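You operate a simulated robot arm through the tools that you are given. There is no shell and no other tool. Be economical: measure what you need, move in short steps, check, and stop when the job is done.

Carry out the task below with a simulated two-armed robot. There is one attempt and no reset: what you move stays moved.

JOB
Wipe up the spill on the top of the black table with the purple napkin and put it back.

Only the result counts: the job must be done as asked and must still hold three seconds after the hand-in. Knocking over, shifting, dropping, spilling or breaking anything else fails it. Flat cloth is picked up by pressing the open fingertips on it (5 to 10 N) and closing them slowly along it; thin cloth reads only 2 to 8 mm in the jaws.

ROBOT AND FRAMES
Two 7-joint arms with two-finger parallel grippers on one trunk, on a base that drives. Base frame: it is fixed to the floor where the robot stands at the start and does not move with it; the origin is under the middle of the robot, x ahead of it, y to its left, z up. Units: m, degrees, N and s.
The left shoulder is at the start at [0.05, 0.177, 1.129], the right one opposite. Payload 3.43 kg a hand.
The tool frame of a hand sits at the grasp point between the pads (the TCP): z along the fingers, y along the line on which they close. The tips reach 0.034 m beyond it. The gripper opens to 0.128 m. The fingers are 0.024 m wide and 0.012 m thick; the gripper's body (0.048 by 0.13 m) begins 0.096 m behind the TCP.
Orientation is told as [roll, pitch, yaw] about the base's x, y, z axes, in that order, counted from this pose: with the fingers straight down and closing along the base's y, the tool's x points along the base's -x, its y along +y and its z along -z.

CONTROLS
- The arms move only by the tool arm_command. It takes "left_steps", "right_steps" or both (then of equal length, played together; a hand with none holds still); each is a list of rows, each an object of numbers (a shift or turn left out is 0, a gripper value left out holds the last): "dx", "dy", "dz": the shift along the base's x, y, z in m; "ax", "ay", "az": the turn, a rotation vector about the base's x, y, z in degrees; "jaw": the finger opening in m, from 0 to 0.128. In form: [{"dx": .., "dy": .., "dz": .., "ax": .., "ay": .., "az": .., "jaw": ..}, ...]. A call has 1 to 20 rows; each row is the pose to reach, as a shift and turn from the pose commanded when the call began. A row lasts 0.2 s, in which the tool goes at most 0.05 m and 8.6 degrees; a call with a longer step from one row to the next is refused whole, and so is a gripper value outside its range. A pose out of reach is approached as far as the arm can. The call stops where the force on the tool passes 40 N (or 10 N more than at its start, if that is more) or the arm is blocked; 0.2 s more then pass. The fingers move at their own pace (about 0.108 m/s each) and stop on an object; they squeeze with about 39 N. The grip force told is the motor's: it shows also when the fingers shut on nothing. Time passes only in rows, and 0.2 s behind the last, so rows that repeat a pose let the fingers close. The reply holds the time, the measured pose of the TCP, the force on the tool along the base axes, the opening and the grip force, in the units named above and with some noise.
- Cameras (640 x 400 px; columns grow to the right, rows downward): "scene" is now at [0.1505, -0.0341, 1.291]; the picture's right is [-0.41, -0.91, 0.00], its down [-0.50, 0.23, -0.84] and it looks along [0.76, -0.35, -0.55] (base axes); focal length 247 px, centre (320, 200). "left" rides on the left gripper at [0.076, 0.011, -0.16] in its tool frame; the picture's right is [-0.15, 0.99, 0.00], its down [-0.88, -0.13, -0.46] and it looks along [-0.45, -0.07, 0.89] (tool axes); focal length 234 px, centre (320, 200). "right" rides on the right gripper at [0.076, -0.011, -0.16] in its tool frame; the picture's right is [0.15, 0.99, 0.00], its down [-0.88, 0.13, -0.46] and it looks along [-0.45, 0.07, 0.89] (tool axes); focal length 234 px, centre (320, 200). There is no depth. A picture from a camera that has moved, and an enlarged one, comes with that camera's place and axes in the base frame and with its lens.
- grab_frame(camera): a new picture of that camera. The clock stands still meanwhile.
- lift_body(by): slides the trunk up (or, below 0, down) by that many m; the arms and the scene camera ride with it, the base frame stays. It gives what a move gives, with no picture.
- steer(legs): drives the robot by 1 to 6 legs, each [ahead, turn to the left] in m and degrees, along the robot's own axes; the way and the turn of a leg run together, so that a leg with both is an arc; at most 1.5 m and 180 degrees a leg. The arms and the cameras ride along, it lands a little off, and it stops where it bumps. It gives what a move gives.
- head_to(pan, tilt): turns the head with the scene camera to pan (to the left, within 80 degrees either way) and tilt (down, from -29 to 69), counted from straight ahead of the robot. It gives what a move gives.
- close_up(camera, box): a new picture of the part [left, top, right, bottom] of that camera's present view, enlarged. The clock stands still meanwhile.
- finish_job(): hands the job in; it is judged then, once.

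Go step by step. Nothing tells you exact positions but the pictures and the camera data: compare them with the known pose of the tool, close in by small moves and look again before you grip or let go. The budget is 120 turns and 88 pictures, counting those below and the enlarged ones. Unless the task says otherwise, let go and move clear before handing in, and close with one line.

The tools are called after ">>>" as name(argument=value, ...) on one line, values as JSON. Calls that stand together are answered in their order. arm_command: Moves the arms, as the interface text tells. Its arguments: {"type":"object","properties":{"left_steps":{"type":"array"},"right_steps":{"type":"array"}},"required":[]} The other tools are called the same way: lift_body (by) slides the trunk up or down; steer (legs) drives the base; head_to (pan, tilt) turns the head that bears the scene camera; grab_frame (camera) takes a picture; close_up (camera, box) takes an enlarged picture of a part of a camera's view; finish_job () hands the job in.

At the start:

```text
t: 0.0
left_eef_pos: [0.4991, 0.093, 1.0138]
left_orientation: [-0.1, 0.0, 0.1]
left_force: [0.8, 0.0, 0.2]
left_gripper_width: 0.128
left_grasp_force: 0.0
right_eef_pos: [0.439, -0.3857, 1.0872]
right_orientation: [0.0, 0.0, -0.1]
right_force: [-1.3, 0.8, -0.3]
right_gripper_width: 0.1281
right_grasp_force: 0.0
trunk travel left (down, up): [-0.3, 0.101]
robot x, y, heading: [0.0002, -0.0046, -0.2]
head pan, tilt: [-24.5, 33.4]
```

scene: 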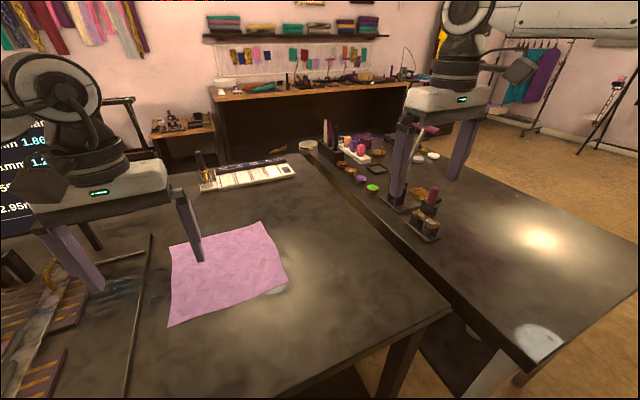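
right: 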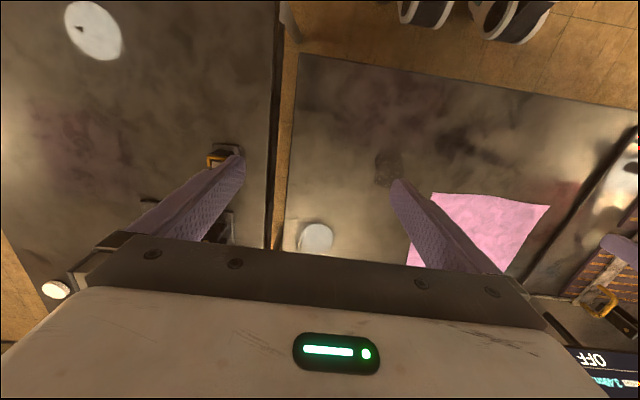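
left: 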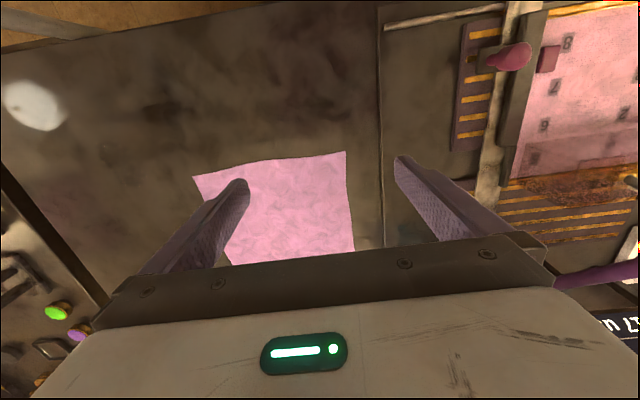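

I see a pink-purple cloth on the near table and several pale patches that could be spills or glare. I'll look closer before moving.

>>> close_up(camera="scene", box=[140, 200, 340, 340])

>>> close_up(camera="scene", box=[300, 100, 620, 380])

>>> head_to(pan=0, tilt=50)

>>> grab_frame(camera="scene")

```text
2.86 times, centred on (240, 270) of scene
camera zoom: at [0.1505, -0.0341, 1.291], right [-0.41, -0.91, 0.0], down [-0.5, 0.23, -0.84], along [0.76, -0.35, -0.55], focal length 706 px, centre (549, 0)
```

zoom: 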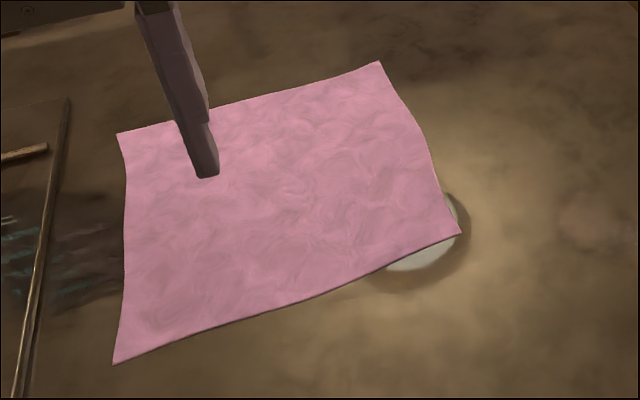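

```text
1.43 times, centred on (460, 240) of scene
camera zoom: at [0.1505, -0.0341, 1.291], right [-0.41, -0.91, 0.0], down [-0.5, 0.23, -0.84], along [0.76, -0.35, -0.55], focal length 353 px, centre (120, 143)
```

zoom: 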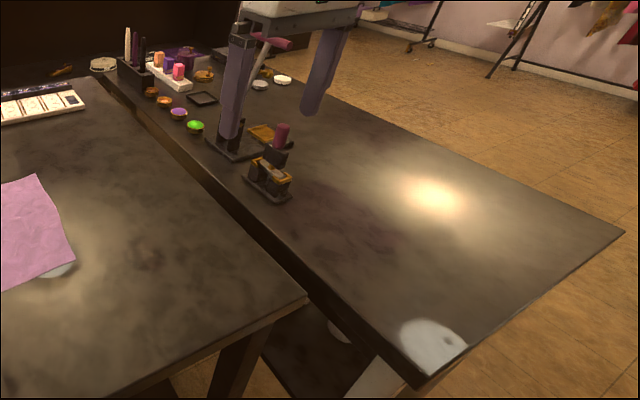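

```text
t: 0.9
left_eef_pos: [0.5007, 0.0931, 1.0162]
left_orientation: [0.0, 0.1, 0.1]
left_force: [0.7, 1.1, -0.3]
left_gripper_width: 0.1277
left_grasp_force: 0.1
right_eef_pos: [0.4392, -0.3863, 1.088]
right_orientation: [0.0, -0.1, 0.0]
right_force: [0.4, 0.5, 0.5]
right_gripper_width: 0.1281
right_grasp_force: 0.0
trunk travel left (down, up): [-0.3, 0.101]
robot x, y, heading: [0.0024, -0.0007, -0.1]
head pan, tilt: [0.0, 50.0]
```

```text
82 pictures are left
camera scene: at [0.1466, 0.0026, 1.2668], right [0.0, -1.0, 0.0], down [-0.77, 0.0, -0.64], along [0.64, 0.0, -0.77], focal length 247 px, centre (320, 200)
```

scene: 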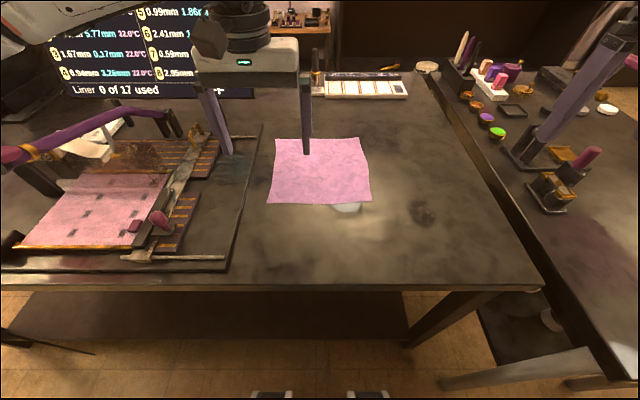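

The white discs shift between views like lamp reflections, so I think they're not the spill. A dark blotch at about (0.52, -0.25) is a candidate, so I'll enlarge that and the right table.

>>> close_up(camera="scene", box=[260, 130, 500, 280])

>>> head_to(pan=-50, tilt=45)

>>> grab_frame(camera="scene")

>>> close_up(camera="right", box=[280, 50, 560, 225])

>>> close_up(camera="right", box=[0, 0, 280, 200])

```text
2.67 times, centred on (380, 205) of scene
camera zoom: at [0.1466, 0.0026, 1.2668], right [0.0, -1.0, 0.0], down [-0.77, 0.0, -0.64], along [0.64, 0.0, -0.77], focal length 659 px, centre (160, 187)
```

zoom: 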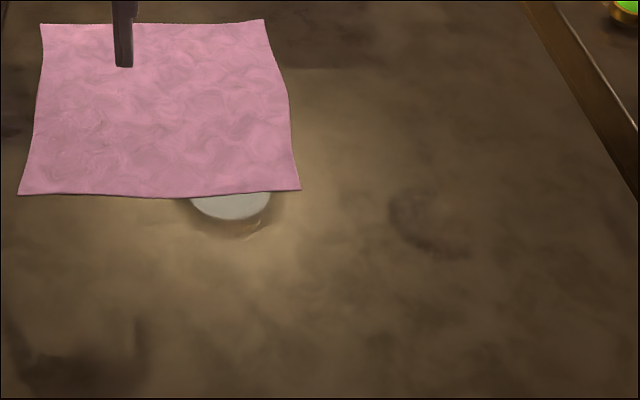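

```text
t: 2.1
left_eef_pos: [0.5002, 0.0938, 1.0159]
left_orientation: [0.1, 0.0, 0.1]
left_force: [-1.1, 0.2, 0.1]
left_gripper_width: 0.1279
left_grasp_force: 0.1
right_eef_pos: [0.4396, -0.3859, 1.0872]
right_orientation: [-0.1, 0.1, 0.1]
right_force: [-0.7, -0.7, 0.2]
right_gripper_width: 0.1282
right_grasp_force: 0.0
trunk travel left (down, up): [-0.3, 0.101]
robot x, y, heading: [-0.0008, -0.0022, -0.0]
head pan, tilt: [-50.0, 45.0]
```

```text
80 pictures are left
camera scene: at [0.1219, -0.0595, 1.2737], right [-0.77, -0.64, 0.0], down [-0.46, 0.54, -0.71], along [0.45, -0.54, -0.71], focal length 247 px, centre (320, 200)
```

scene: 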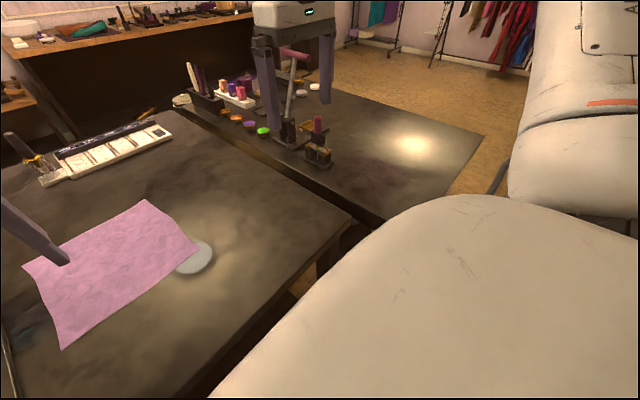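

```text
2.29 times, centred on (420, 138) of right
camera zoom: at [0.3635, -0.3981, 1.2473], right [-0.15, 0.99, 0.0], down [0.88, 0.13, 0.46], along [0.45, 0.07, -0.89], focal length 535 px, centre (91, 343)
```

zoom: 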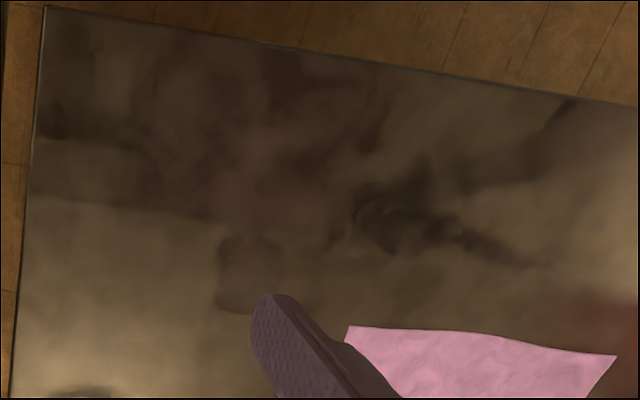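

```text
2.00 times, centred on (140, 100) of right
camera zoom: at [0.3635, -0.3981, 1.2473], right [-0.15, 0.99, 0.0], down [0.88, 0.13, 0.46], along [0.45, 0.07, -0.89], focal length 468 px, centre (680, 400)
```

zoom: 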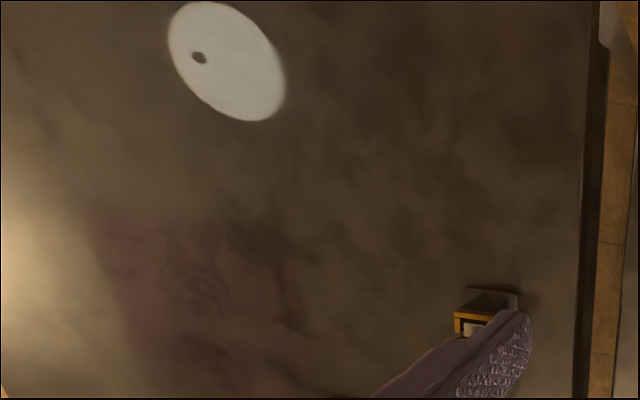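

The white disc has moved clear of the napkin in this view, so the discs are reflections. I'll check the dark blotches and the right table again, then look left.

>>> close_up(camera="scene", box=[140, 120, 360, 300])

>>> close_up(camera="scene", box=[180, 70, 500, 230])

>>> head_to(pan=30, tilt=45)

>>> grab_frame(camera="scene")

>>> close_up(camera="left", box=[0, 30, 380, 250])

```text
2.22 times, centred on (250, 210) of scene
camera zoom: at [0.1219, -0.0595, 1.2737], right [-0.77, -0.64, 0.0], down [-0.46, 0.54, -0.71], along [0.45, -0.54, -0.71], focal length 549 px, centre (476, 178)
```

zoom: 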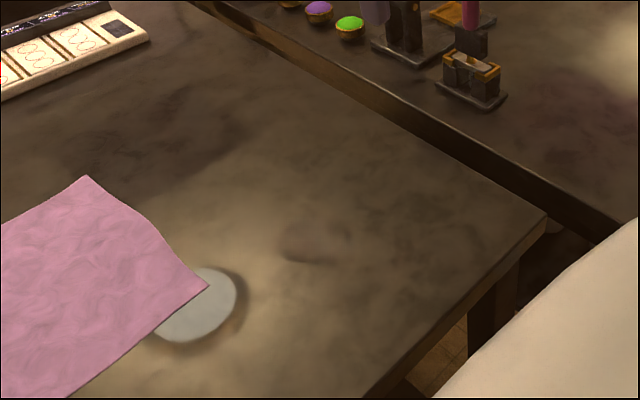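

```text
2.00 times, centred on (340, 150) of scene
camera zoom: at [0.1219, -0.0595, 1.2737], right [-0.77, -0.64, 0.0], down [-0.46, 0.54, -0.71], along [0.45, -0.54, -0.71], focal length 494 px, centre (280, 300)
```

zoom: 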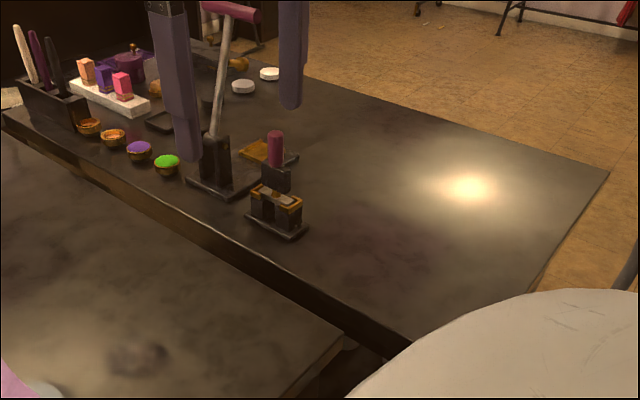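

```text
t: 3.6
left_eef_pos: [0.4995, 0.0933, 1.0147]
left_orientation: [0.1, 0.0, 0.1]
left_force: [-0.1, -0.2, 0.4]
left_gripper_width: 0.1283
left_grasp_force: 0.1
right_eef_pos: [0.4391, -0.3865, 1.087]
right_orientation: [0.0, -0.1, 0.0]
right_force: [0.4, -0.6, -0.1]
right_gripper_width: 0.1281
right_grasp_force: 0.0
trunk travel left (down, up): [-0.3, 0.101]
robot x, y, heading: [0.0024, -0.0033, -0.0]
head pan, tilt: [30.0, 45.0]
```

```text
75 pictures are left
camera scene: at [0.1401, 0.0433, 1.2737], right [0.5, -0.87, 0.0], down [-0.61, -0.35, -0.71], along [0.61, 0.35, -0.71], focal length 247 px, centre (320, 200)
```

scene: 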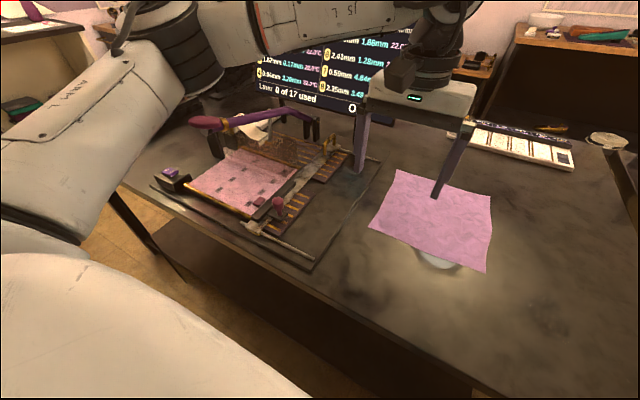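

```text
1.68 times, centred on (190, 140) of left
camera zoom: at [0.4231, 0.1059, 1.1753], right [0.15, 0.99, 0.0], down [0.88, -0.13, 0.46], along [0.45, -0.07, -0.89], focal length 394 px, centre (539, 301)
```

zoom: 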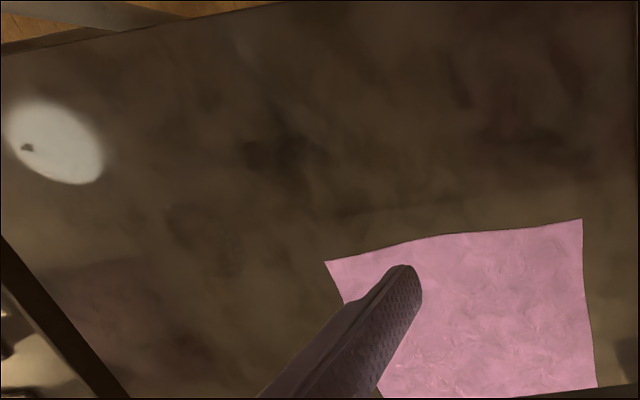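

The blotch near (0.52, -0.25) shows up in several views, so it could be a wet patch fixed to the table. I'll bring the right hand camera over it for a close look.

>>> arm_command(right_steps=[{"dx": -0.01, "dy": 0.03, "dz": -0.03}, {"dx": -0.02, "dy": 0.06, "dz": -0.06}, {"dx": -0.03, "dy": 0.09, "dz": -0.08}, {"dx": -0.04, "dy": 0.12, "dz": -0.1}, {"dx": -0.04, "dy": 0.136, "dz": -0.137}])

>>> grab_frame(camera="right")

>>> close_up(camera="right", box=[180, 60, 460, 240])

```text
t: 4.8
left_eef_pos: [0.4999, 0.0928, 1.0156]
left_orientation: [-0.1, 0.0, 0.2]
left_force: [0.5, 0.6, -0.6]
left_gripper_width: 0.1279
left_grasp_force: 0.0
right_eef_pos: [0.3989, -0.2518, 0.9484]
right_orientation: [0.0, 0.0, 0.0]
right_force: [0.4, 0.1, -0.5]
right_gripper_width: 0.1279
right_grasp_force: 0.1
trunk travel left (down, up): [-0.3, 0.101]
robot x, y, heading: [-0.001, 0.0005, 0.1]
head pan, tilt: [30.0, 45.0]
```

```text
73 pictures are left
camera right: at [0.3219, -0.2626, 1.108], right [-0.15, 0.99, 0.0], down [0.88, 0.13, 0.46], along [0.45, 0.07, -0.89], focal length 234 px, centre (320, 200)
```

right: 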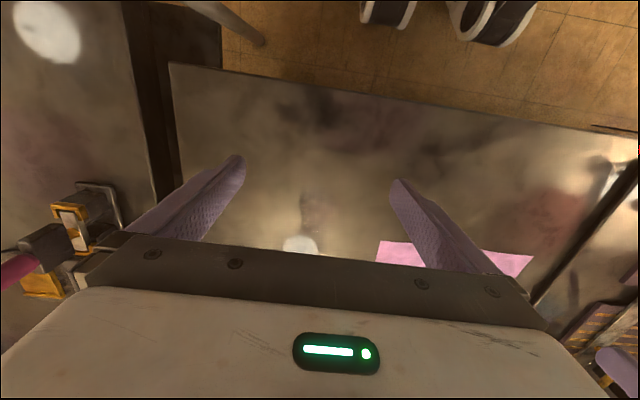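

```text
2.22 times, centred on (320, 150) of right
camera zoom: at [0.3219, -0.2626, 1.108], right [-0.15, 0.99, 0.0], down [0.88, 0.13, 0.46], along [0.45, 0.07, -0.89], focal length 520 px, centre (320, 311)
```

zoom: 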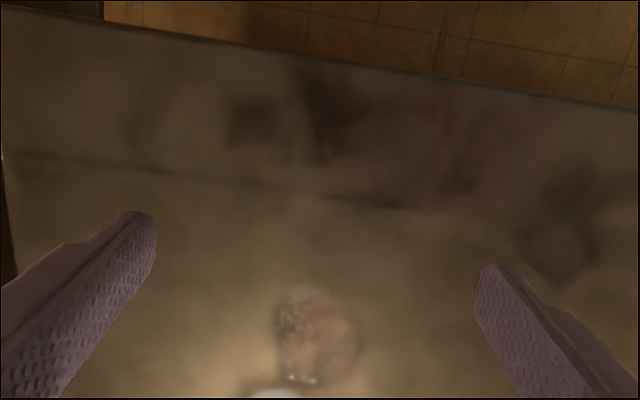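

I found it: the close view shows a translucent puddle centred near (0.527, -0.23), about 8 cm across. The napkin covers x 0.57–0.85, y -0.14–0.15, so I'll bring both hands over its near corners with the jaws half closed.

>>> arm_command(right_steps=[{"dx": 0.03, "dy": 0.025, "jaw": 0.05}, {"dx": 0.06, "dy": 0.05}, {"dx": 0.09, "dy": 0.07}, {"dx": 0.12, "dy": 0.09, "dz": -0.02}, {"dx": 0.15, "dy": 0.11, "dz": -0.05}, {"dx": 0.18, "dy": 0.13, "dz": -0.07}, {"dx": 0.201, "dy": 0.147, "dz": -0.098}], left_steps=[{"dx": 0.015, "dy": 0.005, "dz": -0.025, "jaw": 0.05}, {"dx": 0.03, "dy": 0.01, "dz": -0.05}, {"dx": 0.045, "dy": 0.015, "dz": -0.075}, {"dx": 0.06, "dy": 0.02, "dz": -0.1}, {"dx": 0.075, "dy": 0.022, "dz": -0.125}, {"dx": 0.09, "dy": 0.022, "dz": -0.15}, {"dx": 0.101, "dy": 0.022, "dz": -0.165}])

>>> head_to(pan=0, tilt=50)

>>> grab_frame(camera="scene")

>>> grab_frame(camera="right")

>>> grab_frame(camera="left")

```text
t: 6.4
left_eef_pos: [0.6021, 0.1144, 0.8491]
left_orientation: [-0.1, 0.0, 0.0]
left_force: [0.6, -0.9, 0.0]
left_gripper_width: 0.05
left_grasp_force: 0.0
right_eef_pos: [0.5049, -0.1924, 0.9043]
right_orientation: [0.1, 0.0, -0.1]
right_force: [-0.1, 0.2, 0.7]
right_gripper_width: 0.05
right_grasp_force: 0.0
right hand out of reach, approached as far as the arm can: row 4, 5, 6, 7
trunk travel left (down, up): [-0.3, 0.101]
robot x, y, heading: [0.0002, -0.0026, 0.3]
head pan, tilt: [30.0, 45.0]
```

```text
t: 7.3
left_eef_pos: [0.6002, 0.1149, 0.8499]
left_orientation: [0.0, 0.0, 0.0]
left_force: [-0.4, -0.5, 0.2]
left_gripper_width: 0.0501
left_grasp_force: 0.1
right_eef_pos: [0.5048, -0.1949, 0.9046]
right_orientation: [0.1, -0.1, 0.0]
right_force: [-0.5, 0.4, 0.7]
right_gripper_width: 0.0502
right_grasp_force: 0.1
trunk travel left (down, up): [-0.3, 0.101]
robot x, y, heading: [0.0022, -0.002, 0.0]
head pan, tilt: [0.0, 50.0]
```

```text
71 pictures are left
camera scene: at [0.1466, 0.0028, 1.2668], right [0.0, -1.0, 0.0], down [-0.77, 0.0, -0.64], along [0.64, 0.0, -0.77], focal length 247 px, centre (320, 200)
```

scene: 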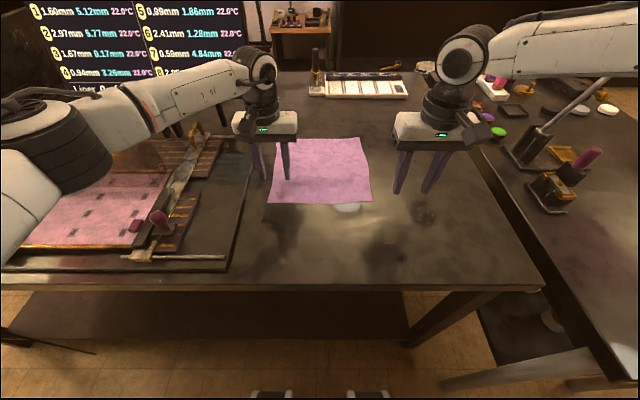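

```text
70 pictures are left
camera right: at [0.4281, -0.2046, 1.0643], right [-0.15, 0.99, 0.0], down [0.88, 0.13, 0.46], along [0.45, 0.07, -0.89], focal length 234 px, centre (320, 200)
```

right: 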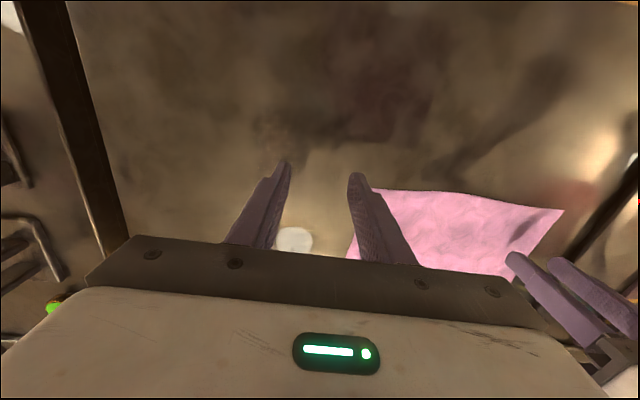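

```text
69 pictures are left
camera left: at [0.5246, 0.1266, 1.0093], right [0.15, 0.99, 0.0], down [0.88, -0.13, 0.46], along [0.45, -0.07, -0.89], focal length 234 px, centre (320, 200)
```

left: 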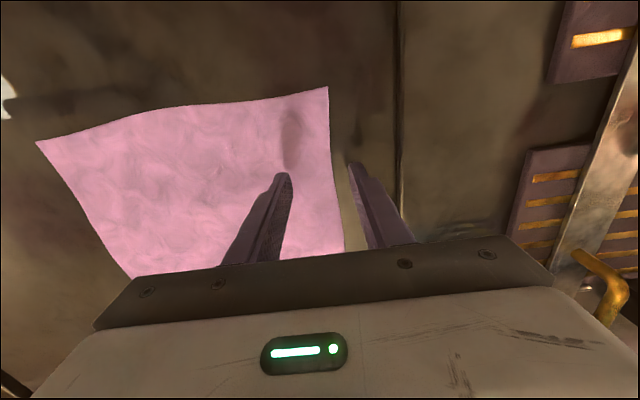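

Comparing the cameras, the table top is really near z ≈ 0.79. That puts the puddle near (0.502, -0.242), and the napkin at x 0.535–0.79, y -0.13–0.14. The right hand stopped short, so I'll try a small move from there.

>>> arm_command(right_steps=[{"dx": 0.02, "dy": 0.03}, {"dx": 0.03, "dy": 0.05}])

```text
t: 7.9
left_eef_pos: [0.6015, 0.1145, 0.8489]
left_orientation: [0.1, 0.0, 0.0]
left_force: [0.1, 0.9, 0.7]
left_gripper_width: 0.0503
left_grasp_force: 0.1
right_eef_pos: [0.4994, -0.1815, 0.9219]
right_orientation: [0.2, -0.1, 0.0]
right_force: [-0.2, 0.8, 0.3]
right_gripper_width: 0.0499
right_grasp_force: 0.0
right hand out of reach, approached as far as the arm can: row 1, 2
trunk travel left (down, up): [-0.3, 0.101]
robot x, y, heading: [-0.0005, -0.0, -0.0]
head pan, tilt: [0.0, 50.0]
```

The right arm looks stuck in a poor configuration. I'll lift it and approach at height, the way the left arm did.

>>> arm_command(right_steps=[{"dx": -0.02, "dy": -0.03, "dz": 0.03}, {"dx": -0.04, "dy": -0.06, "dz": 0.06}, {"dx": -0.05, "dy": -0.09, "dz": 0.09}, {"dx": -0.06, "dy": -0.12, "dz": 0.12}])

>>> arm_command(right_steps=[{"dx": 0.01, "dy": 0.04}, {"dx": 0.02, "dy": 0.08}, {"dx": 0.03, "dy": 0.11}, {"dx": 0.04, "dy": 0.14}, {"dx": 0.05, "dy": 0.17}, {"dx": 0.06, "dy": 0.19}])

```text
t: 8.9
left_eef_pos: [0.6004, 0.1142, 0.8488]
left_orientation: [0.0, -0.1, -0.1]
left_force: [0.4, -0.2, 0.9]
left_gripper_width: 0.0498
left_grasp_force: 0.1
right_eef_pos: [0.4397, -0.3018, 1.038]
right_orientation: [0.1, 0.1, 0.0]
right_force: [-0.9, 0.3, 0.6]
right_gripper_width: 0.0498
right_grasp_force: 0.0
trunk travel left (down, up): [-0.3, 0.101]
robot x, y, heading: [-0.0017, 0.0015, 0.2]
head pan, tilt: [0.0, 50.0]
```

```text
t: 10.3
left_eef_pos: [0.6014, 0.1135, 0.8495]
left_orientation: [0.0, 0.0, 0.0]
left_force: [-0.2, -0.6, 0.0]
left_gripper_width: 0.0498
left_grasp_force: 0.0
right_eef_pos: [0.4722, -0.1529, 1.0343]
right_orientation: [0.0, -0.1, -0.1]
right_force: [-0.9, 0.8, 0.1]
right_gripper_width: 0.0501
right_grasp_force: 0.0
right hand out of reach, approached as far as the arm can: row 5, 6
trunk travel left (down, up): [-0.3, 0.101]
robot x, y, heading: [-0.0, -0.0004, -0.0]
head pan, tilt: [0.0, 50.0]
```

It still stops at about y = -0.155, so I'll test whether yawing the tool frees the arm.

>>> arm_command(right_steps=[{"az": 8}, {"az": 16}, {"az": 24}, {"az": 24, "dx": 0.01, "dy": 0.03}, {"az": 24, "dx": 0.02, "dy": 0.05}])

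>>> grab_frame(camera="scene")

```text
t: 11.5
left_eef_pos: [0.6023, 0.1146, 0.8485]
left_orientation: [0.0, 0.0, 0.1]
left_force: [0.0, -0.6, -0.3]
left_gripper_width: 0.0501
left_grasp_force: 0.1
right_eef_pos: [0.4633, -0.1459, 1.0265]
right_orientation: [0.0, -0.1, 24.0]
right_force: [0.1, 0.6, 0.6]
right_gripper_width: 0.0499
right_grasp_force: 0.1
right hand out of reach, approached as far as the arm can: row 4, 5
trunk travel left (down, up): [-0.3, 0.101]
robot x, y, heading: [-0.001, 0.0002, 0.3]
head pan, tilt: [0.0, 50.0]
```

```text
68 pictures are left
camera scene: at [0.1466, 0.0027, 1.2668], right [0.0, -1.0, 0.0], down [-0.77, 0.0, -0.64], along [0.64, 0.0, -0.77], focal length 247 px, centre (320, 200)
```

scene: 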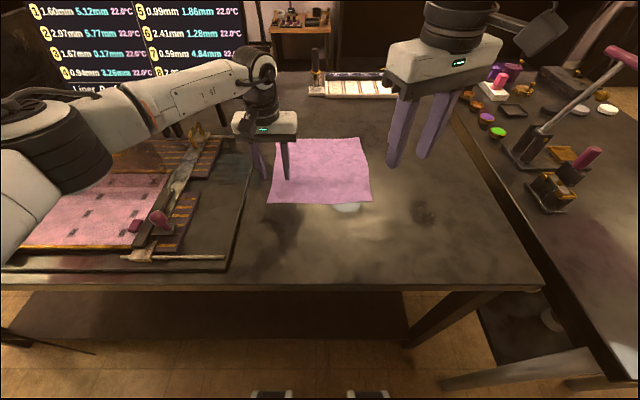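

I'll check whether the left arm's closeness is what limits the right: lift the left clear, then retry.

>>> arm_command(left_steps=[{"dx": -0.02, "dz": 0.04}, {"dx": -0.04, "dy": 0.01, "dz": 0.08}, {"dx": -0.07, "dy": 0.04, "dz": 0.11}, {"dx": -0.1, "dy": 0.07, "dz": 0.14}, {"dx": -0.13, "dy": 0.1, "dz": 0.17}, {"dx": -0.15, "dy": 0.13, "dz": 0.2}])

>>> arm_command(right_steps=[{"az": -8, "dx": 0.02, "dy": 0.03}, {"az": -16, "dx": 0.04, "dy": 0.04}, {"az": -24, "dx": 0.06, "dy": 0.05}])

```text
refused: row 3 steps farther than a row can; nothing moved
```

```text
t: 12.3
left_eef_pos: [0.6026, 0.1146, 0.8494]
left_orientation: [0.0, 0.0, 0.2]
left_force: [0.7, 0.5, 0.3]
left_gripper_width: 0.0499
left_grasp_force: 0.0
right_eef_pos: [0.4804, -0.1558, 1.0181]
right_orientation: [0.1, -0.1, -0.1]
right_force: [0.9, -0.9, 0.4]
right_gripper_width: 0.0502
right_grasp_force: 0.0
right hand out of reach, approached as far as the arm can: row 1, 2, 3
trunk travel left (down, up): [-0.3, 0.101]
robot x, y, heading: [0.0019, -0.0003, -0.0]
head pan, tilt: [0.0, 50.0]
```

>>> arm_command(left_steps=[{"dx": -0.02, "dz": 0.04}, {"dx": -0.04, "dy": 0.01, "dz": 0.08}, {"dx": -0.06, "dy": 0.04, "dz": 0.11}, {"dx": -0.08, "dy": 0.07, "dz": 0.14}, {"dx": -0.1, "dy": 0.1, "dz": 0.17}, {"dx": -0.12, "dy": 0.13, "dz": 0.19}])

>>> arm_command(right_steps=[{"dx": 0.01, "dy": 0.03}, {"dx": 0.02, "dy": 0.05}])

```text
t: 13.7
left_eef_pos: [0.4799, 0.2463, 1.0413]
left_orientation: [-0.1, -0.1, 0.0]
left_force: [0.3, -0.7, 0.3]
left_gripper_width: 0.05
left_grasp_force: 0.0
right_eef_pos: [0.4799, -0.1551, 1.0192]
right_orientation: [0.1, -0.1, -0.1]
right_force: [0.3, 1.5, 0.0]
right_gripper_width: 0.05
right_grasp_force: 0.1
trunk travel left (down, up): [-0.3, 0.101]
robot x, y, heading: [0.0011, 0.0009, 0.1]
head pan, tilt: [0.0, 50.0]
```

```text
t: 14.3
left_eef_pos: [0.4792, 0.2471, 1.0416]
left_orientation: [0.0, 0.0, 0.0]
left_force: [-0.2, 0.0, -0.8]
left_gripper_width: 0.05
left_grasp_force: 0.1
right_eef_pos: [0.4696, -0.1483, 1.0166]
right_orientation: [0.0, 0.0, 0.0]
right_force: [-0.5, 0.2, 0.0]
right_gripper_width: 0.05
right_grasp_force: 0.1
right hand out of reach, approached as far as the arm can: row 1, 2
trunk travel left (down, up): [-0.3, 0.101]
robot x, y, heading: [0.0022, 0.0008, -0.1]
head pan, tilt: [0.0, 50.0]
```

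Moving the left arm made no difference, so the right arm just can't reach that far inward. I'll turn the base about 20° left, which puts the napkin corner and the puddle in the right hand's zone, tucking the left hand up first.

>>> arm_command(left_steps=[{"dx": -0.03, "dz": 0.03}, {"dx": -0.06, "dz": 0.06}, {"dx": -0.09, "dz": 0.09}, {"dx": -0.12, "dz": 0.11}], right_steps=[{"dx": -0.01, "dy": -0.03, "dz": 0.01}, {"dx": -0.01, "dy": -0.06, "dz": 0.02}, {"dx": -0.01, "dy": -0.08, "dz": 0.02}, {"dx": -0.01, "dy": -0.1, "dz": 0.02}])

>>> steer(legs=[[0, 20]])

>>> head_to(pan=-20, tilt=50)

>>> grab_frame(camera="scene")

```text
t: 15.3
left_eef_pos: [0.3588, 0.2427, 1.1504]
left_orientation: [0.0, 0.0, 0.2]
left_force: [-0.2, 0.6, 0.0]
left_gripper_width: 0.05
left_grasp_force: 0.0
right_eef_pos: [0.4576, -0.2492, 1.0404]
right_orientation: [-0.1, -0.1, -0.1]
right_force: [-1.0, -0.3, 0.3]
right_gripper_width: 0.0502
right_grasp_force: 0.1
trunk travel left (down, up): [-0.3, 0.101]
robot x, y, heading: [-0.0009, 0.0003, 0.1]
head pan, tilt: [0.0, 50.0]
```

```text
t: 16.8
left_eef_pos: [0.2534, 0.3549, 1.1503]
left_orientation: [-0.1, 0.0, 20.2]
left_force: [-0.6, -0.2, -0.4]
left_gripper_width: 0.05
left_grasp_force: 0.1
right_eef_pos: [0.5163, -0.0735, 1.0395]
right_orientation: [0.0, 0.0, 20.1]
right_force: [0.2, 0.4, 0.1]
right_gripper_width: 0.0499
right_grasp_force: 0.1
trunk travel left (down, up): [-0.3, 0.101]
robot x, y, heading: [0.0008, 0.0029, 20.4]
head pan, tilt: [0.0, 50.0]
```

```text
t: 17.7
left_eef_pos: [0.2523, 0.3524, 1.1492]
left_orientation: [0.0, 0.0, 20.2]
left_force: [0.4, -0.1, -0.3]
left_gripper_width: 0.05
left_grasp_force: 0.1
right_eef_pos: [0.5151, -0.0751, 1.04]
right_orientation: [0.0, -0.1, 20.1]
right_force: [0.3, 0.5, 0.8]
right_gripper_width: 0.0499
right_grasp_force: 0.1
trunk travel left (down, up): [-0.3, 0.101]
robot x, y, heading: [0.0015, -0.0009, 20.1]
head pan, tilt: [-20.0, 50.0]
```

```text
67 pictures are left
camera scene: at [0.1423, 0.0271, 1.2668], right [0.0, -1.0, 0.0], down [-0.77, 0.0, -0.64], along [0.64, 0.0, -0.77], focal length 247 px, centre (320, 200)
```

scene: 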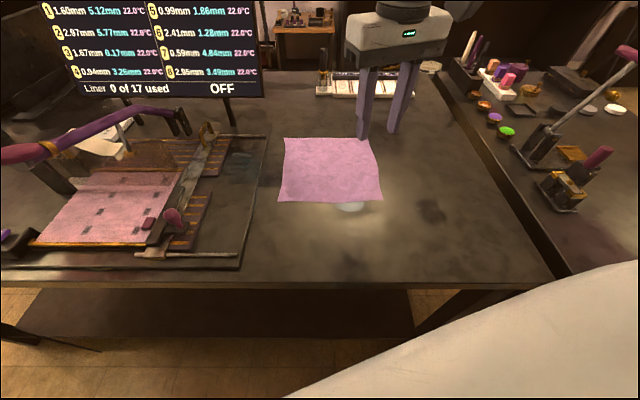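

After the turn the puddle still works out at (0.508, -0.242), and the napkin corners match my estimate. I'll lower the right hand over the napkin's near-right corner.

>>> arm_command(right_steps=[{"dx": 0.015, "dy": -0.005, "dz": -0.04}, {"dx": 0.03, "dy": -0.01, "dz": -0.08}, {"dx": 0.04, "dy": -0.015, "dz": -0.12}, {"dx": 0.05, "dy": -0.02, "dz": -0.16}, {"dx": 0.055, "dy": -0.02, "dz": -0.19}])

>>> grab_frame(camera="scene")

>>> close_up(camera="right", box=[180, 60, 500, 260])

```text
t: 18.9
left_eef_pos: [0.2528, 0.3536, 1.1491]
left_orientation: [0.0, -0.1, 20.2]
left_force: [0.0, 0.0, 1.2]
left_gripper_width: 0.0499
left_grasp_force: 0.0
right_eef_pos: [0.5716, -0.0963, 0.8494]
right_orientation: [0.0, 0.2, 20.2]
right_force: [0.6, -0.2, -0.1]
right_gripper_width: 0.0498
right_grasp_force: 0.1
trunk travel left (down, up): [-0.3, 0.101]
robot x, y, heading: [0.0017, -0.001, 20.3]
head pan, tilt: [-20.0, 50.0]
```

```text
66 pictures are left
camera scene: at [0.1426, 0.0271, 1.2668], right [0.0, -1.0, 0.0], down [-0.77, 0.0, -0.64], along [0.64, 0.0, -0.77], focal length 247 px, centre (320, 200)
```

scene: 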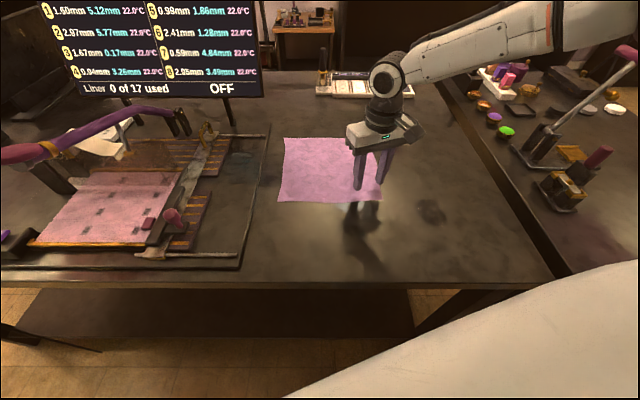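

```text
2.00 times, centred on (340, 160) of right
camera zoom: at [0.5037, -0.1317, 1.0086], right [-0.48, 0.88, 0.0], down [0.78, 0.43, 0.46], along [0.4, 0.22, -0.89], focal length 468 px, centre (280, 280)
```

zoom: 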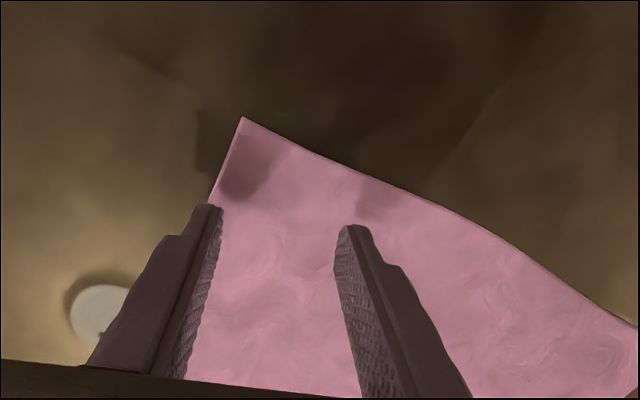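

The corner lies between the fingers. I'll lower in small steps and feel for contact.

>>> arm_command(right_steps=[{"dx": 0.003, "dy": 0.01, "dz": -0.01}, {"dx": 0.003, "dy": 0.01, "dz": -0.02}, {"dx": 0.003, "dy": 0.01, "dz": -0.024}])

>>> close_up(camera="right", box=[180, 60, 500, 260])

```text
t: 19.6
left_eef_pos: [0.2531, 0.3532, 1.149]
left_orientation: [-0.1, 0.1, 20.2]
left_force: [0.0, 0.5, -0.8]
left_gripper_width: 0.0498
left_grasp_force: 0.0
right_eef_pos: [0.5785, -0.0821, 0.8348]
right_orientation: [0.0, -1.1, 20.0]
right_force: [-3.0, -1.4, 20.2]
right_gripper_width: 0.0502
right_grasp_force: 0.4
trunk travel left (down, up): [-0.3, 0.101]
robot x, y, heading: [-0.0015, -0.001, 20.1]
head pan, tilt: [-20.0, 50.0]
stopped in row 3 (right hand): the force on the tool passed its limit (the readings are from after the stop); the commanded pose is now the measured one
```

```text
2.00 times, centred on (340, 160) of right
camera zoom: at [0.5083, -0.1205, 0.9936], right [-0.48, 0.88, 0.0], down [0.78, 0.42, 0.47], along [0.41, 0.22, -0.88], focal length 468 px, centre (280, 280)
```

zoom: 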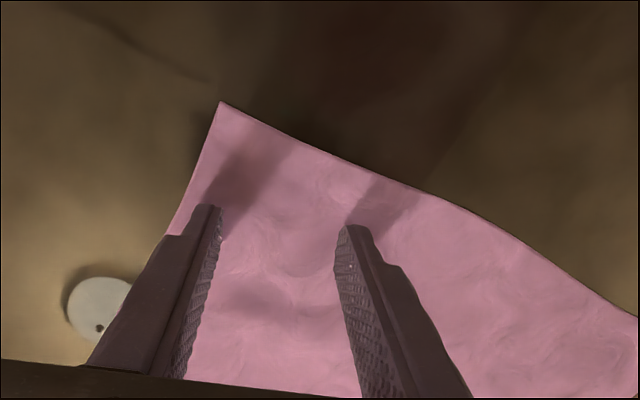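

I've touched down at TCP z ≈ 0.834 with 20 N, so the surface is near 0.80. I'll ease off to a light press before closing.

>>> arm_command(right_steps=[{"dz": 0.002}, {"dz": 0.002}])

```text
t: 20.2
left_eef_pos: [0.2517, 0.354, 1.1489]
left_orientation: [-0.1, 0.1, 20.2]
left_force: [0.4, -0.3, -0.1]
left_gripper_width: 0.0502
left_grasp_force: 0.1
right_eef_pos: [0.5765, -0.0838, 0.8351]
right_orientation: [0.0, -0.8, 20.1]
right_force: [3.7, 0.6, 15.6]
right_gripper_width: 0.0501
right_grasp_force: 0.1
trunk travel left (down, up): [-0.3, 0.101]
robot x, y, heading: [-0.0032, -0.0019, 20.4]
head pan, tilt: [-20.0, 50.0]
```

>>> arm_command(right_steps=[{"dz": 0.003}, {"dz": 0.003}])

```text
t: 20.9
left_eef_pos: [0.2535, 0.3533, 1.1495]
left_orientation: [0.0, 0.0, 20.3]
left_force: [0.2, 0.8, 0.2]
left_gripper_width: 0.05
left_grasp_force: 0.0
right_eef_pos: [0.5767, -0.0847, 0.8356]
right_orientation: [0.1, -0.3, 20.0]
right_force: [-0.1, -0.4, 0.3]
right_gripper_width: 0.0499
right_grasp_force: 0.0
trunk travel left (down, up): [-0.3, 0.101]
robot x, y, heading: [0.0051, -0.0011, 20.0]
head pan, tilt: [-20.0, 50.0]
```

>>> arm_command(right_steps=[{"dz": -0.0018}, {"dz": -0.0018}])

```text
t: 21.4
left_eef_pos: [0.2549, 0.3524, 1.1499]
left_orientation: [0.0, 0.0, 20.1]
left_force: [0.4, 0.1, -0.2]
left_gripper_width: 0.05
left_grasp_force: 0.0
right_eef_pos: [0.5763, -0.0853, 0.8357]
right_orientation: [0.0, -0.7, 20.1]
right_force: [-0.3, -0.6, 3.4]
right_gripper_width: 0.0501
right_grasp_force: 0.0
trunk travel left (down, up): [-0.3, 0.101]
robot x, y, heading: [0.0039, -0.0017, 19.9]
head pan, tilt: [-20.0, 50.0]
```

>>> arm_command(right_steps=[{"dz": -0.0015, "jaw": 0.05}, {"dz": -0.0015, "jaw": 0.045}, {"dz": -0.0015, "jaw": 0.04}, {"dz": -0.0015, "jaw": 0.035}, {"dz": -0.0015, "jaw": 0.03}, {"dz": -0.0015, "jaw": 0.025}, {"dz": -0.0015, "jaw": 0.02}, {"dz": -0.0015, "jaw": 0.015}, {"dz": -0.0015, "jaw": 0.01}, {"dz": -0.0015, "jaw": 0.005}, {"dz": -0.0015, "jaw": 0.0}, {"dz": -0.0015, "jaw": 0.0}])

>>> close_up(camera="right", box=[180, 60, 500, 260])

```text
t: 24.1
left_eef_pos: [0.2515, 0.3532, 1.1502]
left_orientation: [0.0, -0.1, 20.3]
left_force: [-0.1, -0.3, -0.2]
left_gripper_width: 0.05
left_grasp_force: 0.1
right_eef_pos: [0.5763, -0.0841, 0.8342]
right_orientation: [-0.2, -0.7, 20.1]
right_force: [0.2, -1.3, 21.7]
right_gripper_width: 0.0021
right_grasp_force: 36.5
trunk travel left (down, up): [-0.3, 0.101]
robot x, y, heading: [0.0004, -0.0016, 19.9]
head pan, tilt: [-20.0, 50.0]
```

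```text
2.00 times, centred on (340, 160) of right
camera zoom: at [0.5071, -0.1214, 0.9938], right [-0.48, 0.88, 0.0], down [0.78, 0.42, 0.47], along [0.41, 0.22, -0.88], focal length 468 px, centre (280, 280)
```

zoom: 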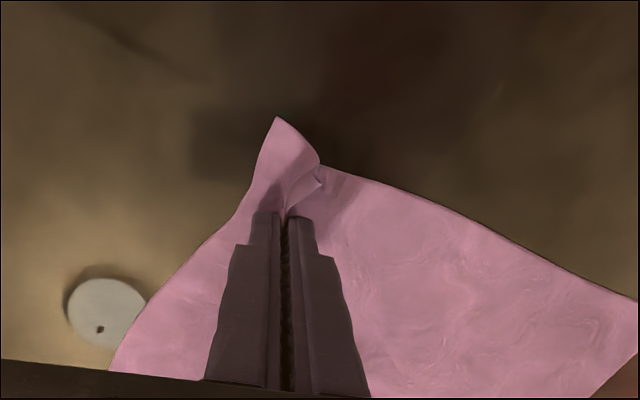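

The cloth is pinched: 2 mm in the jaws, with a clear fold. I'll ease up a little and drag it towards the puddle.

>>> arm_command(right_steps=[{"dz": 0.008}, {"dx": -0.01, "dy": -0.022, "dz": 0.012}, {"dx": -0.02, "dy": -0.044, "dz": 0.012}, {"dx": -0.03, "dy": -0.066, "dz": 0.012}, {"dx": -0.04, "dy": -0.088, "dz": 0.012}, {"dx": -0.05, "dy": -0.11, "dz": 0.012}, {"dx": -0.055, "dy": -0.12, "dz": 0.012}])

>>> grab_frame(camera="scene")

>>> grab_frame(camera="right")

```text
t: 25.6
left_eef_pos: [0.2545, 0.3526, 1.1497]
left_orientation: [0.0, 0.0, 20.1]
left_force: [0.2, 0.4, 0.4]
left_gripper_width: 0.0501
left_grasp_force: 0.0
right_eef_pos: [0.5209, -0.2057, 0.8435]
right_orientation: [0.1, -0.6, 20.2]
right_force: [0.1, -0.5, 0.5]
right_gripper_width: 0.0017
right_grasp_force: 36.9
trunk travel left (down, up): [-0.3, 0.101]
robot x, y, heading: [0.0003, -0.0019, 20.1]
head pan, tilt: [-20.0, 50.0]
```

```text
62 pictures are left
camera scene: at [0.1422, 0.0268, 1.2668], right [0.0, -1.0, 0.0], down [-0.77, 0.0, -0.64], along [0.64, 0.0, -0.77], focal length 247 px, centre (320, 200)
```

scene: 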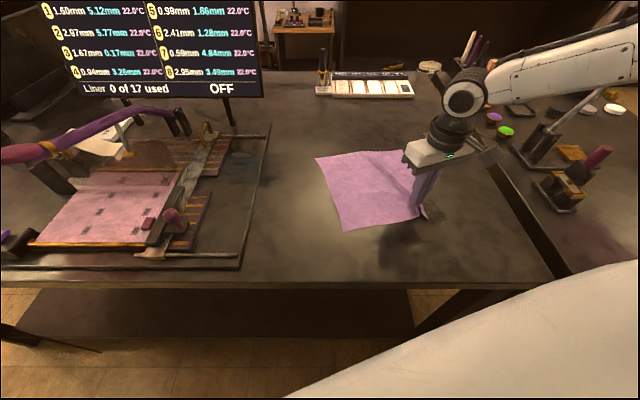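

```text
61 pictures are left
camera right: at [0.4523, -0.2415, 1.0036], right [-0.48, 0.88, 0.0], down [0.78, 0.42, 0.47], along [0.41, 0.22, -0.89], focal length 234 px, centre (320, 200)
```

right: 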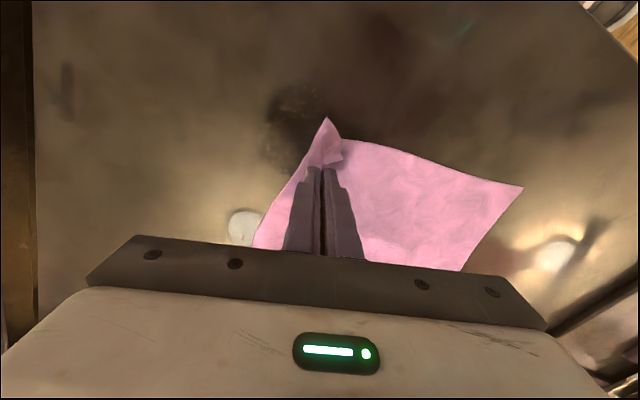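

The cloth follows well and the puddle is just ahead of the fingertips. I'll press lightly and start wiping in strokes.

>>> arm_command(right_steps=[{"dz": -0.008}, {"dx": 0.02, "dz": -0.0095}, {"dx": 0.02, "dy": -0.03, "dz": -0.0095}, {"dx": 0.02, "dy": -0.06, "dz": -0.0095}, {"dx": 0.02, "dy": -0.09, "dz": -0.0095}, {"dx": 0.0, "dy": -0.09, "dz": -0.0095}, {"dx": 0.0, "dy": -0.06, "dz": -0.0095}, {"dx": 0.0, "dy": -0.03, "dz": -0.0095}, {"dx": 0.0, "dy": 0.0, "dz": -0.0095}])

>>> grab_frame(camera="right")

```text
t: 27.6
left_eef_pos: [0.2538, 0.354, 1.15]
left_orientation: [0.0, 0.1, 20.2]
left_force: [0.1, -0.4, 0.1]
left_gripper_width: 0.0501
left_grasp_force: 0.2
right_eef_pos: [0.5239, -0.2021, 0.8353]
right_orientation: [0.0, -0.7, 20.1]
right_force: [0.7, -0.2, 4.4]
right_gripper_width: 0.0018
right_grasp_force: 36.1
trunk travel left (down, up): [-0.3, 0.101]
robot x, y, heading: [-0.0029, -0.0019, 20.5]
head pan, tilt: [-20.0, 50.0]
```

```text
60 pictures are left
camera right: at [0.4535, -0.2394, 0.9942], right [-0.48, 0.88, 0.0], down [0.78, 0.42, 0.47], along [0.41, 0.22, -0.88], focal length 234 px, centre (320, 200)
```

right: 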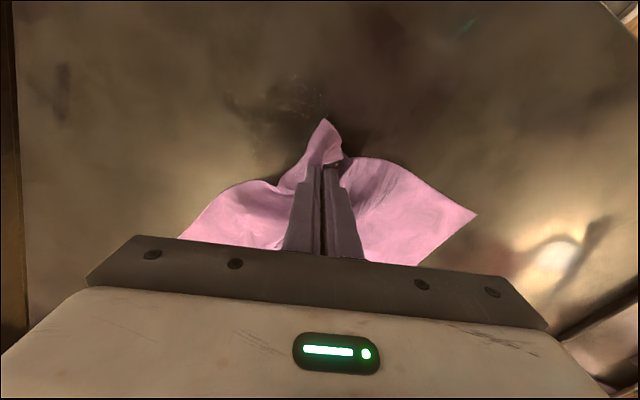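

The puddle is already much fainter after these strokes. I'll carry on over the nearer part.

>>> arm_command(right_steps=[{"dx": -0.02, "dz": -0.0005}, {"dx": -0.02, "dy": -0.03, "dz": -0.0005}, {"dx": -0.02, "dy": -0.06, "dz": -0.0005}, {"dx": -0.02, "dy": -0.09, "dz": -0.0005}, {"dx": -0.04, "dy": -0.09, "dz": -0.0005}, {"dx": -0.04, "dy": -0.06, "dz": -0.0005}, {"dx": -0.04, "dy": -0.03, "dz": -0.0005}, {"dx": -0.04, "dy": 0.0, "dz": -0.0005}, {"dx": -0.06, "dy": 0.0, "dz": -0.0005}, {"dx": -0.06, "dy": -0.03, "dz": -0.0005}, {"dx": -0.06, "dy": -0.06, "dz": -0.0005}, {"dx": -0.06, "dy": -0.09, "dz": -0.0005}, {"dx": -0.08, "dy": -0.09, "dz": -0.0005}, {"dx": -0.08, "dy": -0.06, "dz": -0.0005}, {"dx": -0.08, "dy": -0.03, "dz": -0.0005}, {"dx": -0.08, "dy": 0.0, "dz": -0.0005}])

>>> grab_frame(camera="right")

>>> grab_frame(camera="scene")

```text
t: 31.1
left_eef_pos: [0.2543, 0.3519, 1.1497]
left_orientation: [0.1, 0.1, 20.1]
left_force: [1.0, -0.2, 0.6]
left_gripper_width: 0.0499
left_grasp_force: 0.1
right_eef_pos: [0.4439, -0.2038, 0.8376]
right_orientation: [-0.2, -0.6, 20.1]
right_force: [0.5, -0.2, 0.3]
right_gripper_width: 0.0018
right_grasp_force: 36.8
trunk travel left (down, up): [-0.3, 0.101]
robot x, y, heading: [-0.0036, 0.0018, 20.3]
head pan, tilt: [-20.0, 50.0]
```

```text
59 pictures are left
camera right: at [0.3743, -0.2412, 0.9957], right [-0.48, 0.88, 0.0], down [0.78, 0.42, 0.47], along [0.41, 0.22, -0.89], focal length 234 px, centre (320, 200)
```

right: 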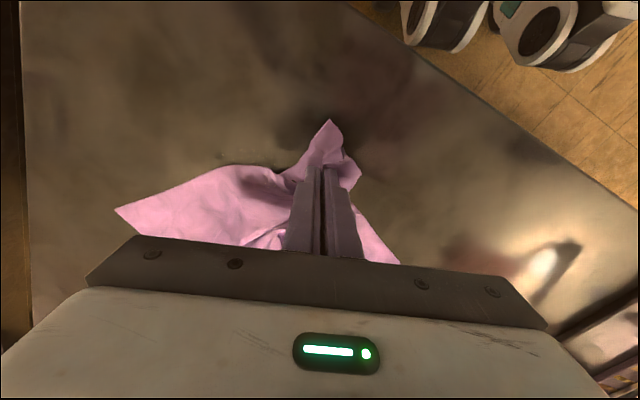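

```text
58 pictures are left
camera scene: at [0.1424, 0.027, 1.2668], right [0.0, -1.0, 0.0], down [-0.77, 0.0, -0.64], along [0.64, 0.0, -0.77], focal length 247 px, centre (320, 200)
```

scene: 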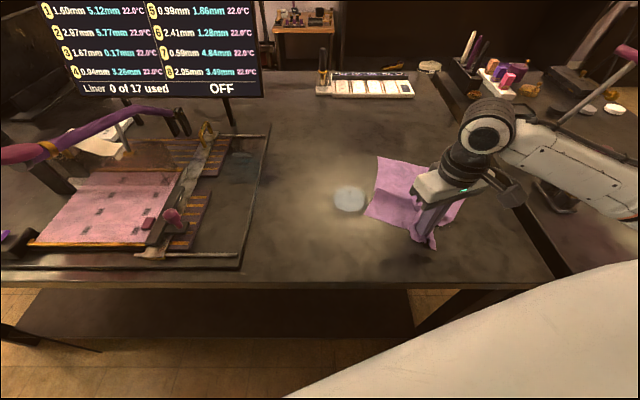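

The strokes are done and the cloth has bunched up near the hand. I'll lift it and move it aside so I can inspect the table.

>>> arm_command(right_steps=[{"dz": 0.03}, {"dz": 0.07}, {"dz": 0.11}, {"dz": 0.15}, {"dz": 0.19}, {"dx": 0.02, "dy": 0.02, "dz": 0.22}, {"dx": 0.04, "dy": 0.04, "dz": 0.25}, {"dx": 0.06, "dy": 0.06, "dz": 0.28}, {"dx": 0.08, "dy": 0.09, "dz": 0.3}, {"dx": 0.1, "dy": 0.12, "dz": 0.31}, {"dx": 0.12, "dy": 0.15, "dz": 0.31}])

>>> grab_frame(camera="scene")

>>> close_up(camera="scene", box=[340, 130, 560, 290])

```text
t: 33.5
left_eef_pos: [0.2523, 0.3542, 1.1506]
left_orientation: [0.0, 0.1, 20.2]
left_force: [-0.4, 0.2, -0.7]
left_gripper_width: 0.0501
left_grasp_force: 0.0
right_eef_pos: [0.5614, -0.054, 1.144]
right_orientation: [-0.1, -0.7, 20.1]
right_force: [0.4, 0.1, 0.6]
right_gripper_width: 0.002
right_grasp_force: 37.0
trunk travel left (down, up): [-0.3, 0.101]
robot x, y, heading: [0.0031, -0.0022, 20.2]
head pan, tilt: [-20.0, 50.0]
```

```text
57 pictures are left
camera scene: at [0.1425, 0.0276, 1.2667], right [0.0, -1.0, 0.0], down [-0.77, 0.0, -0.64], along [0.64, 0.0, -0.77], focal length 247 px, centre (320, 200)
```

scene: 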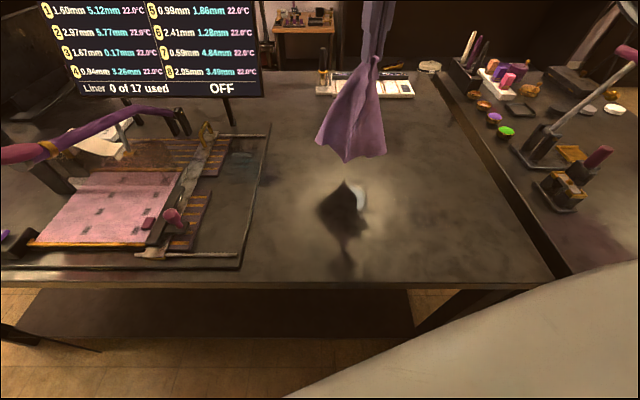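

```text
2.50 times, centred on (450, 210) of scene
camera zoom: at [0.1425, 0.0276, 1.2667], right [0.0, -1.0, 0.0], down [-0.77, 0.0, -0.64], along [0.64, 0.0, -0.77], focal length 618 px, centre (-5, 175)
```

zoom: 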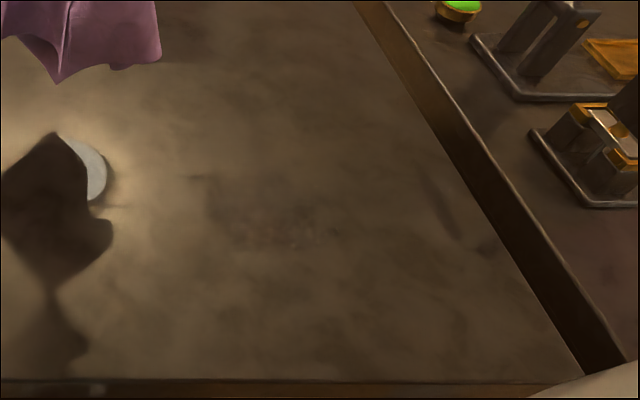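

>>> close_up(camera="scene", box=[390, 180, 490, 243])

>>> grab_frame(camera="right")

```text
6.35 times, centred on (440, 212) of scene
camera zoom: at [0.1425, 0.0276, 1.2667], right [0.0, -1.0, 0.0], down [-0.77, 0.0, -0.64], along [0.64, 0.0, -0.77], focal length 1570 px, centre (-442, 127)
```

zoom: 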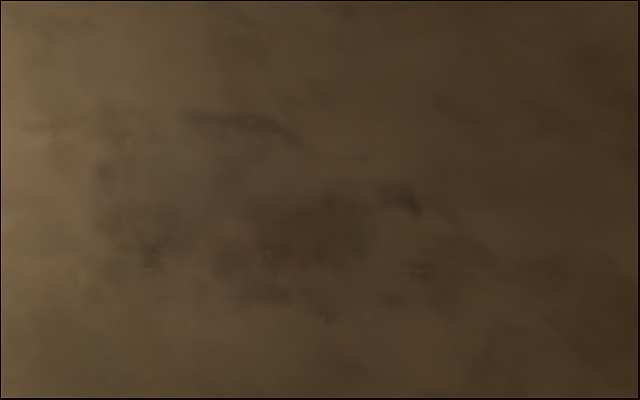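

```text
54 pictures are left
camera right: at [0.4925, -0.0915, 1.3028], right [-0.48, 0.88, 0.0], down [0.78, 0.42, 0.47], along [0.41, 0.22, -0.89], focal length 234 px, centre (320, 200)
```

right: 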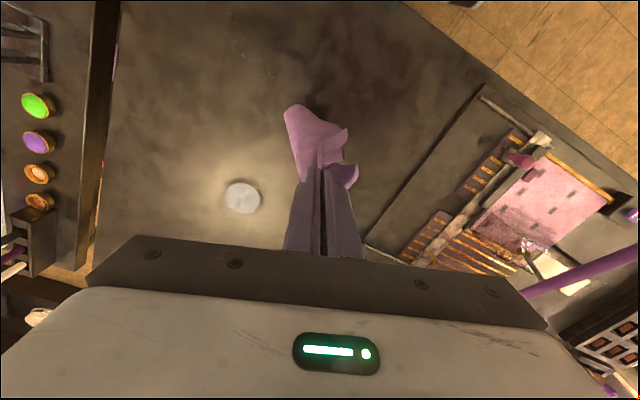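

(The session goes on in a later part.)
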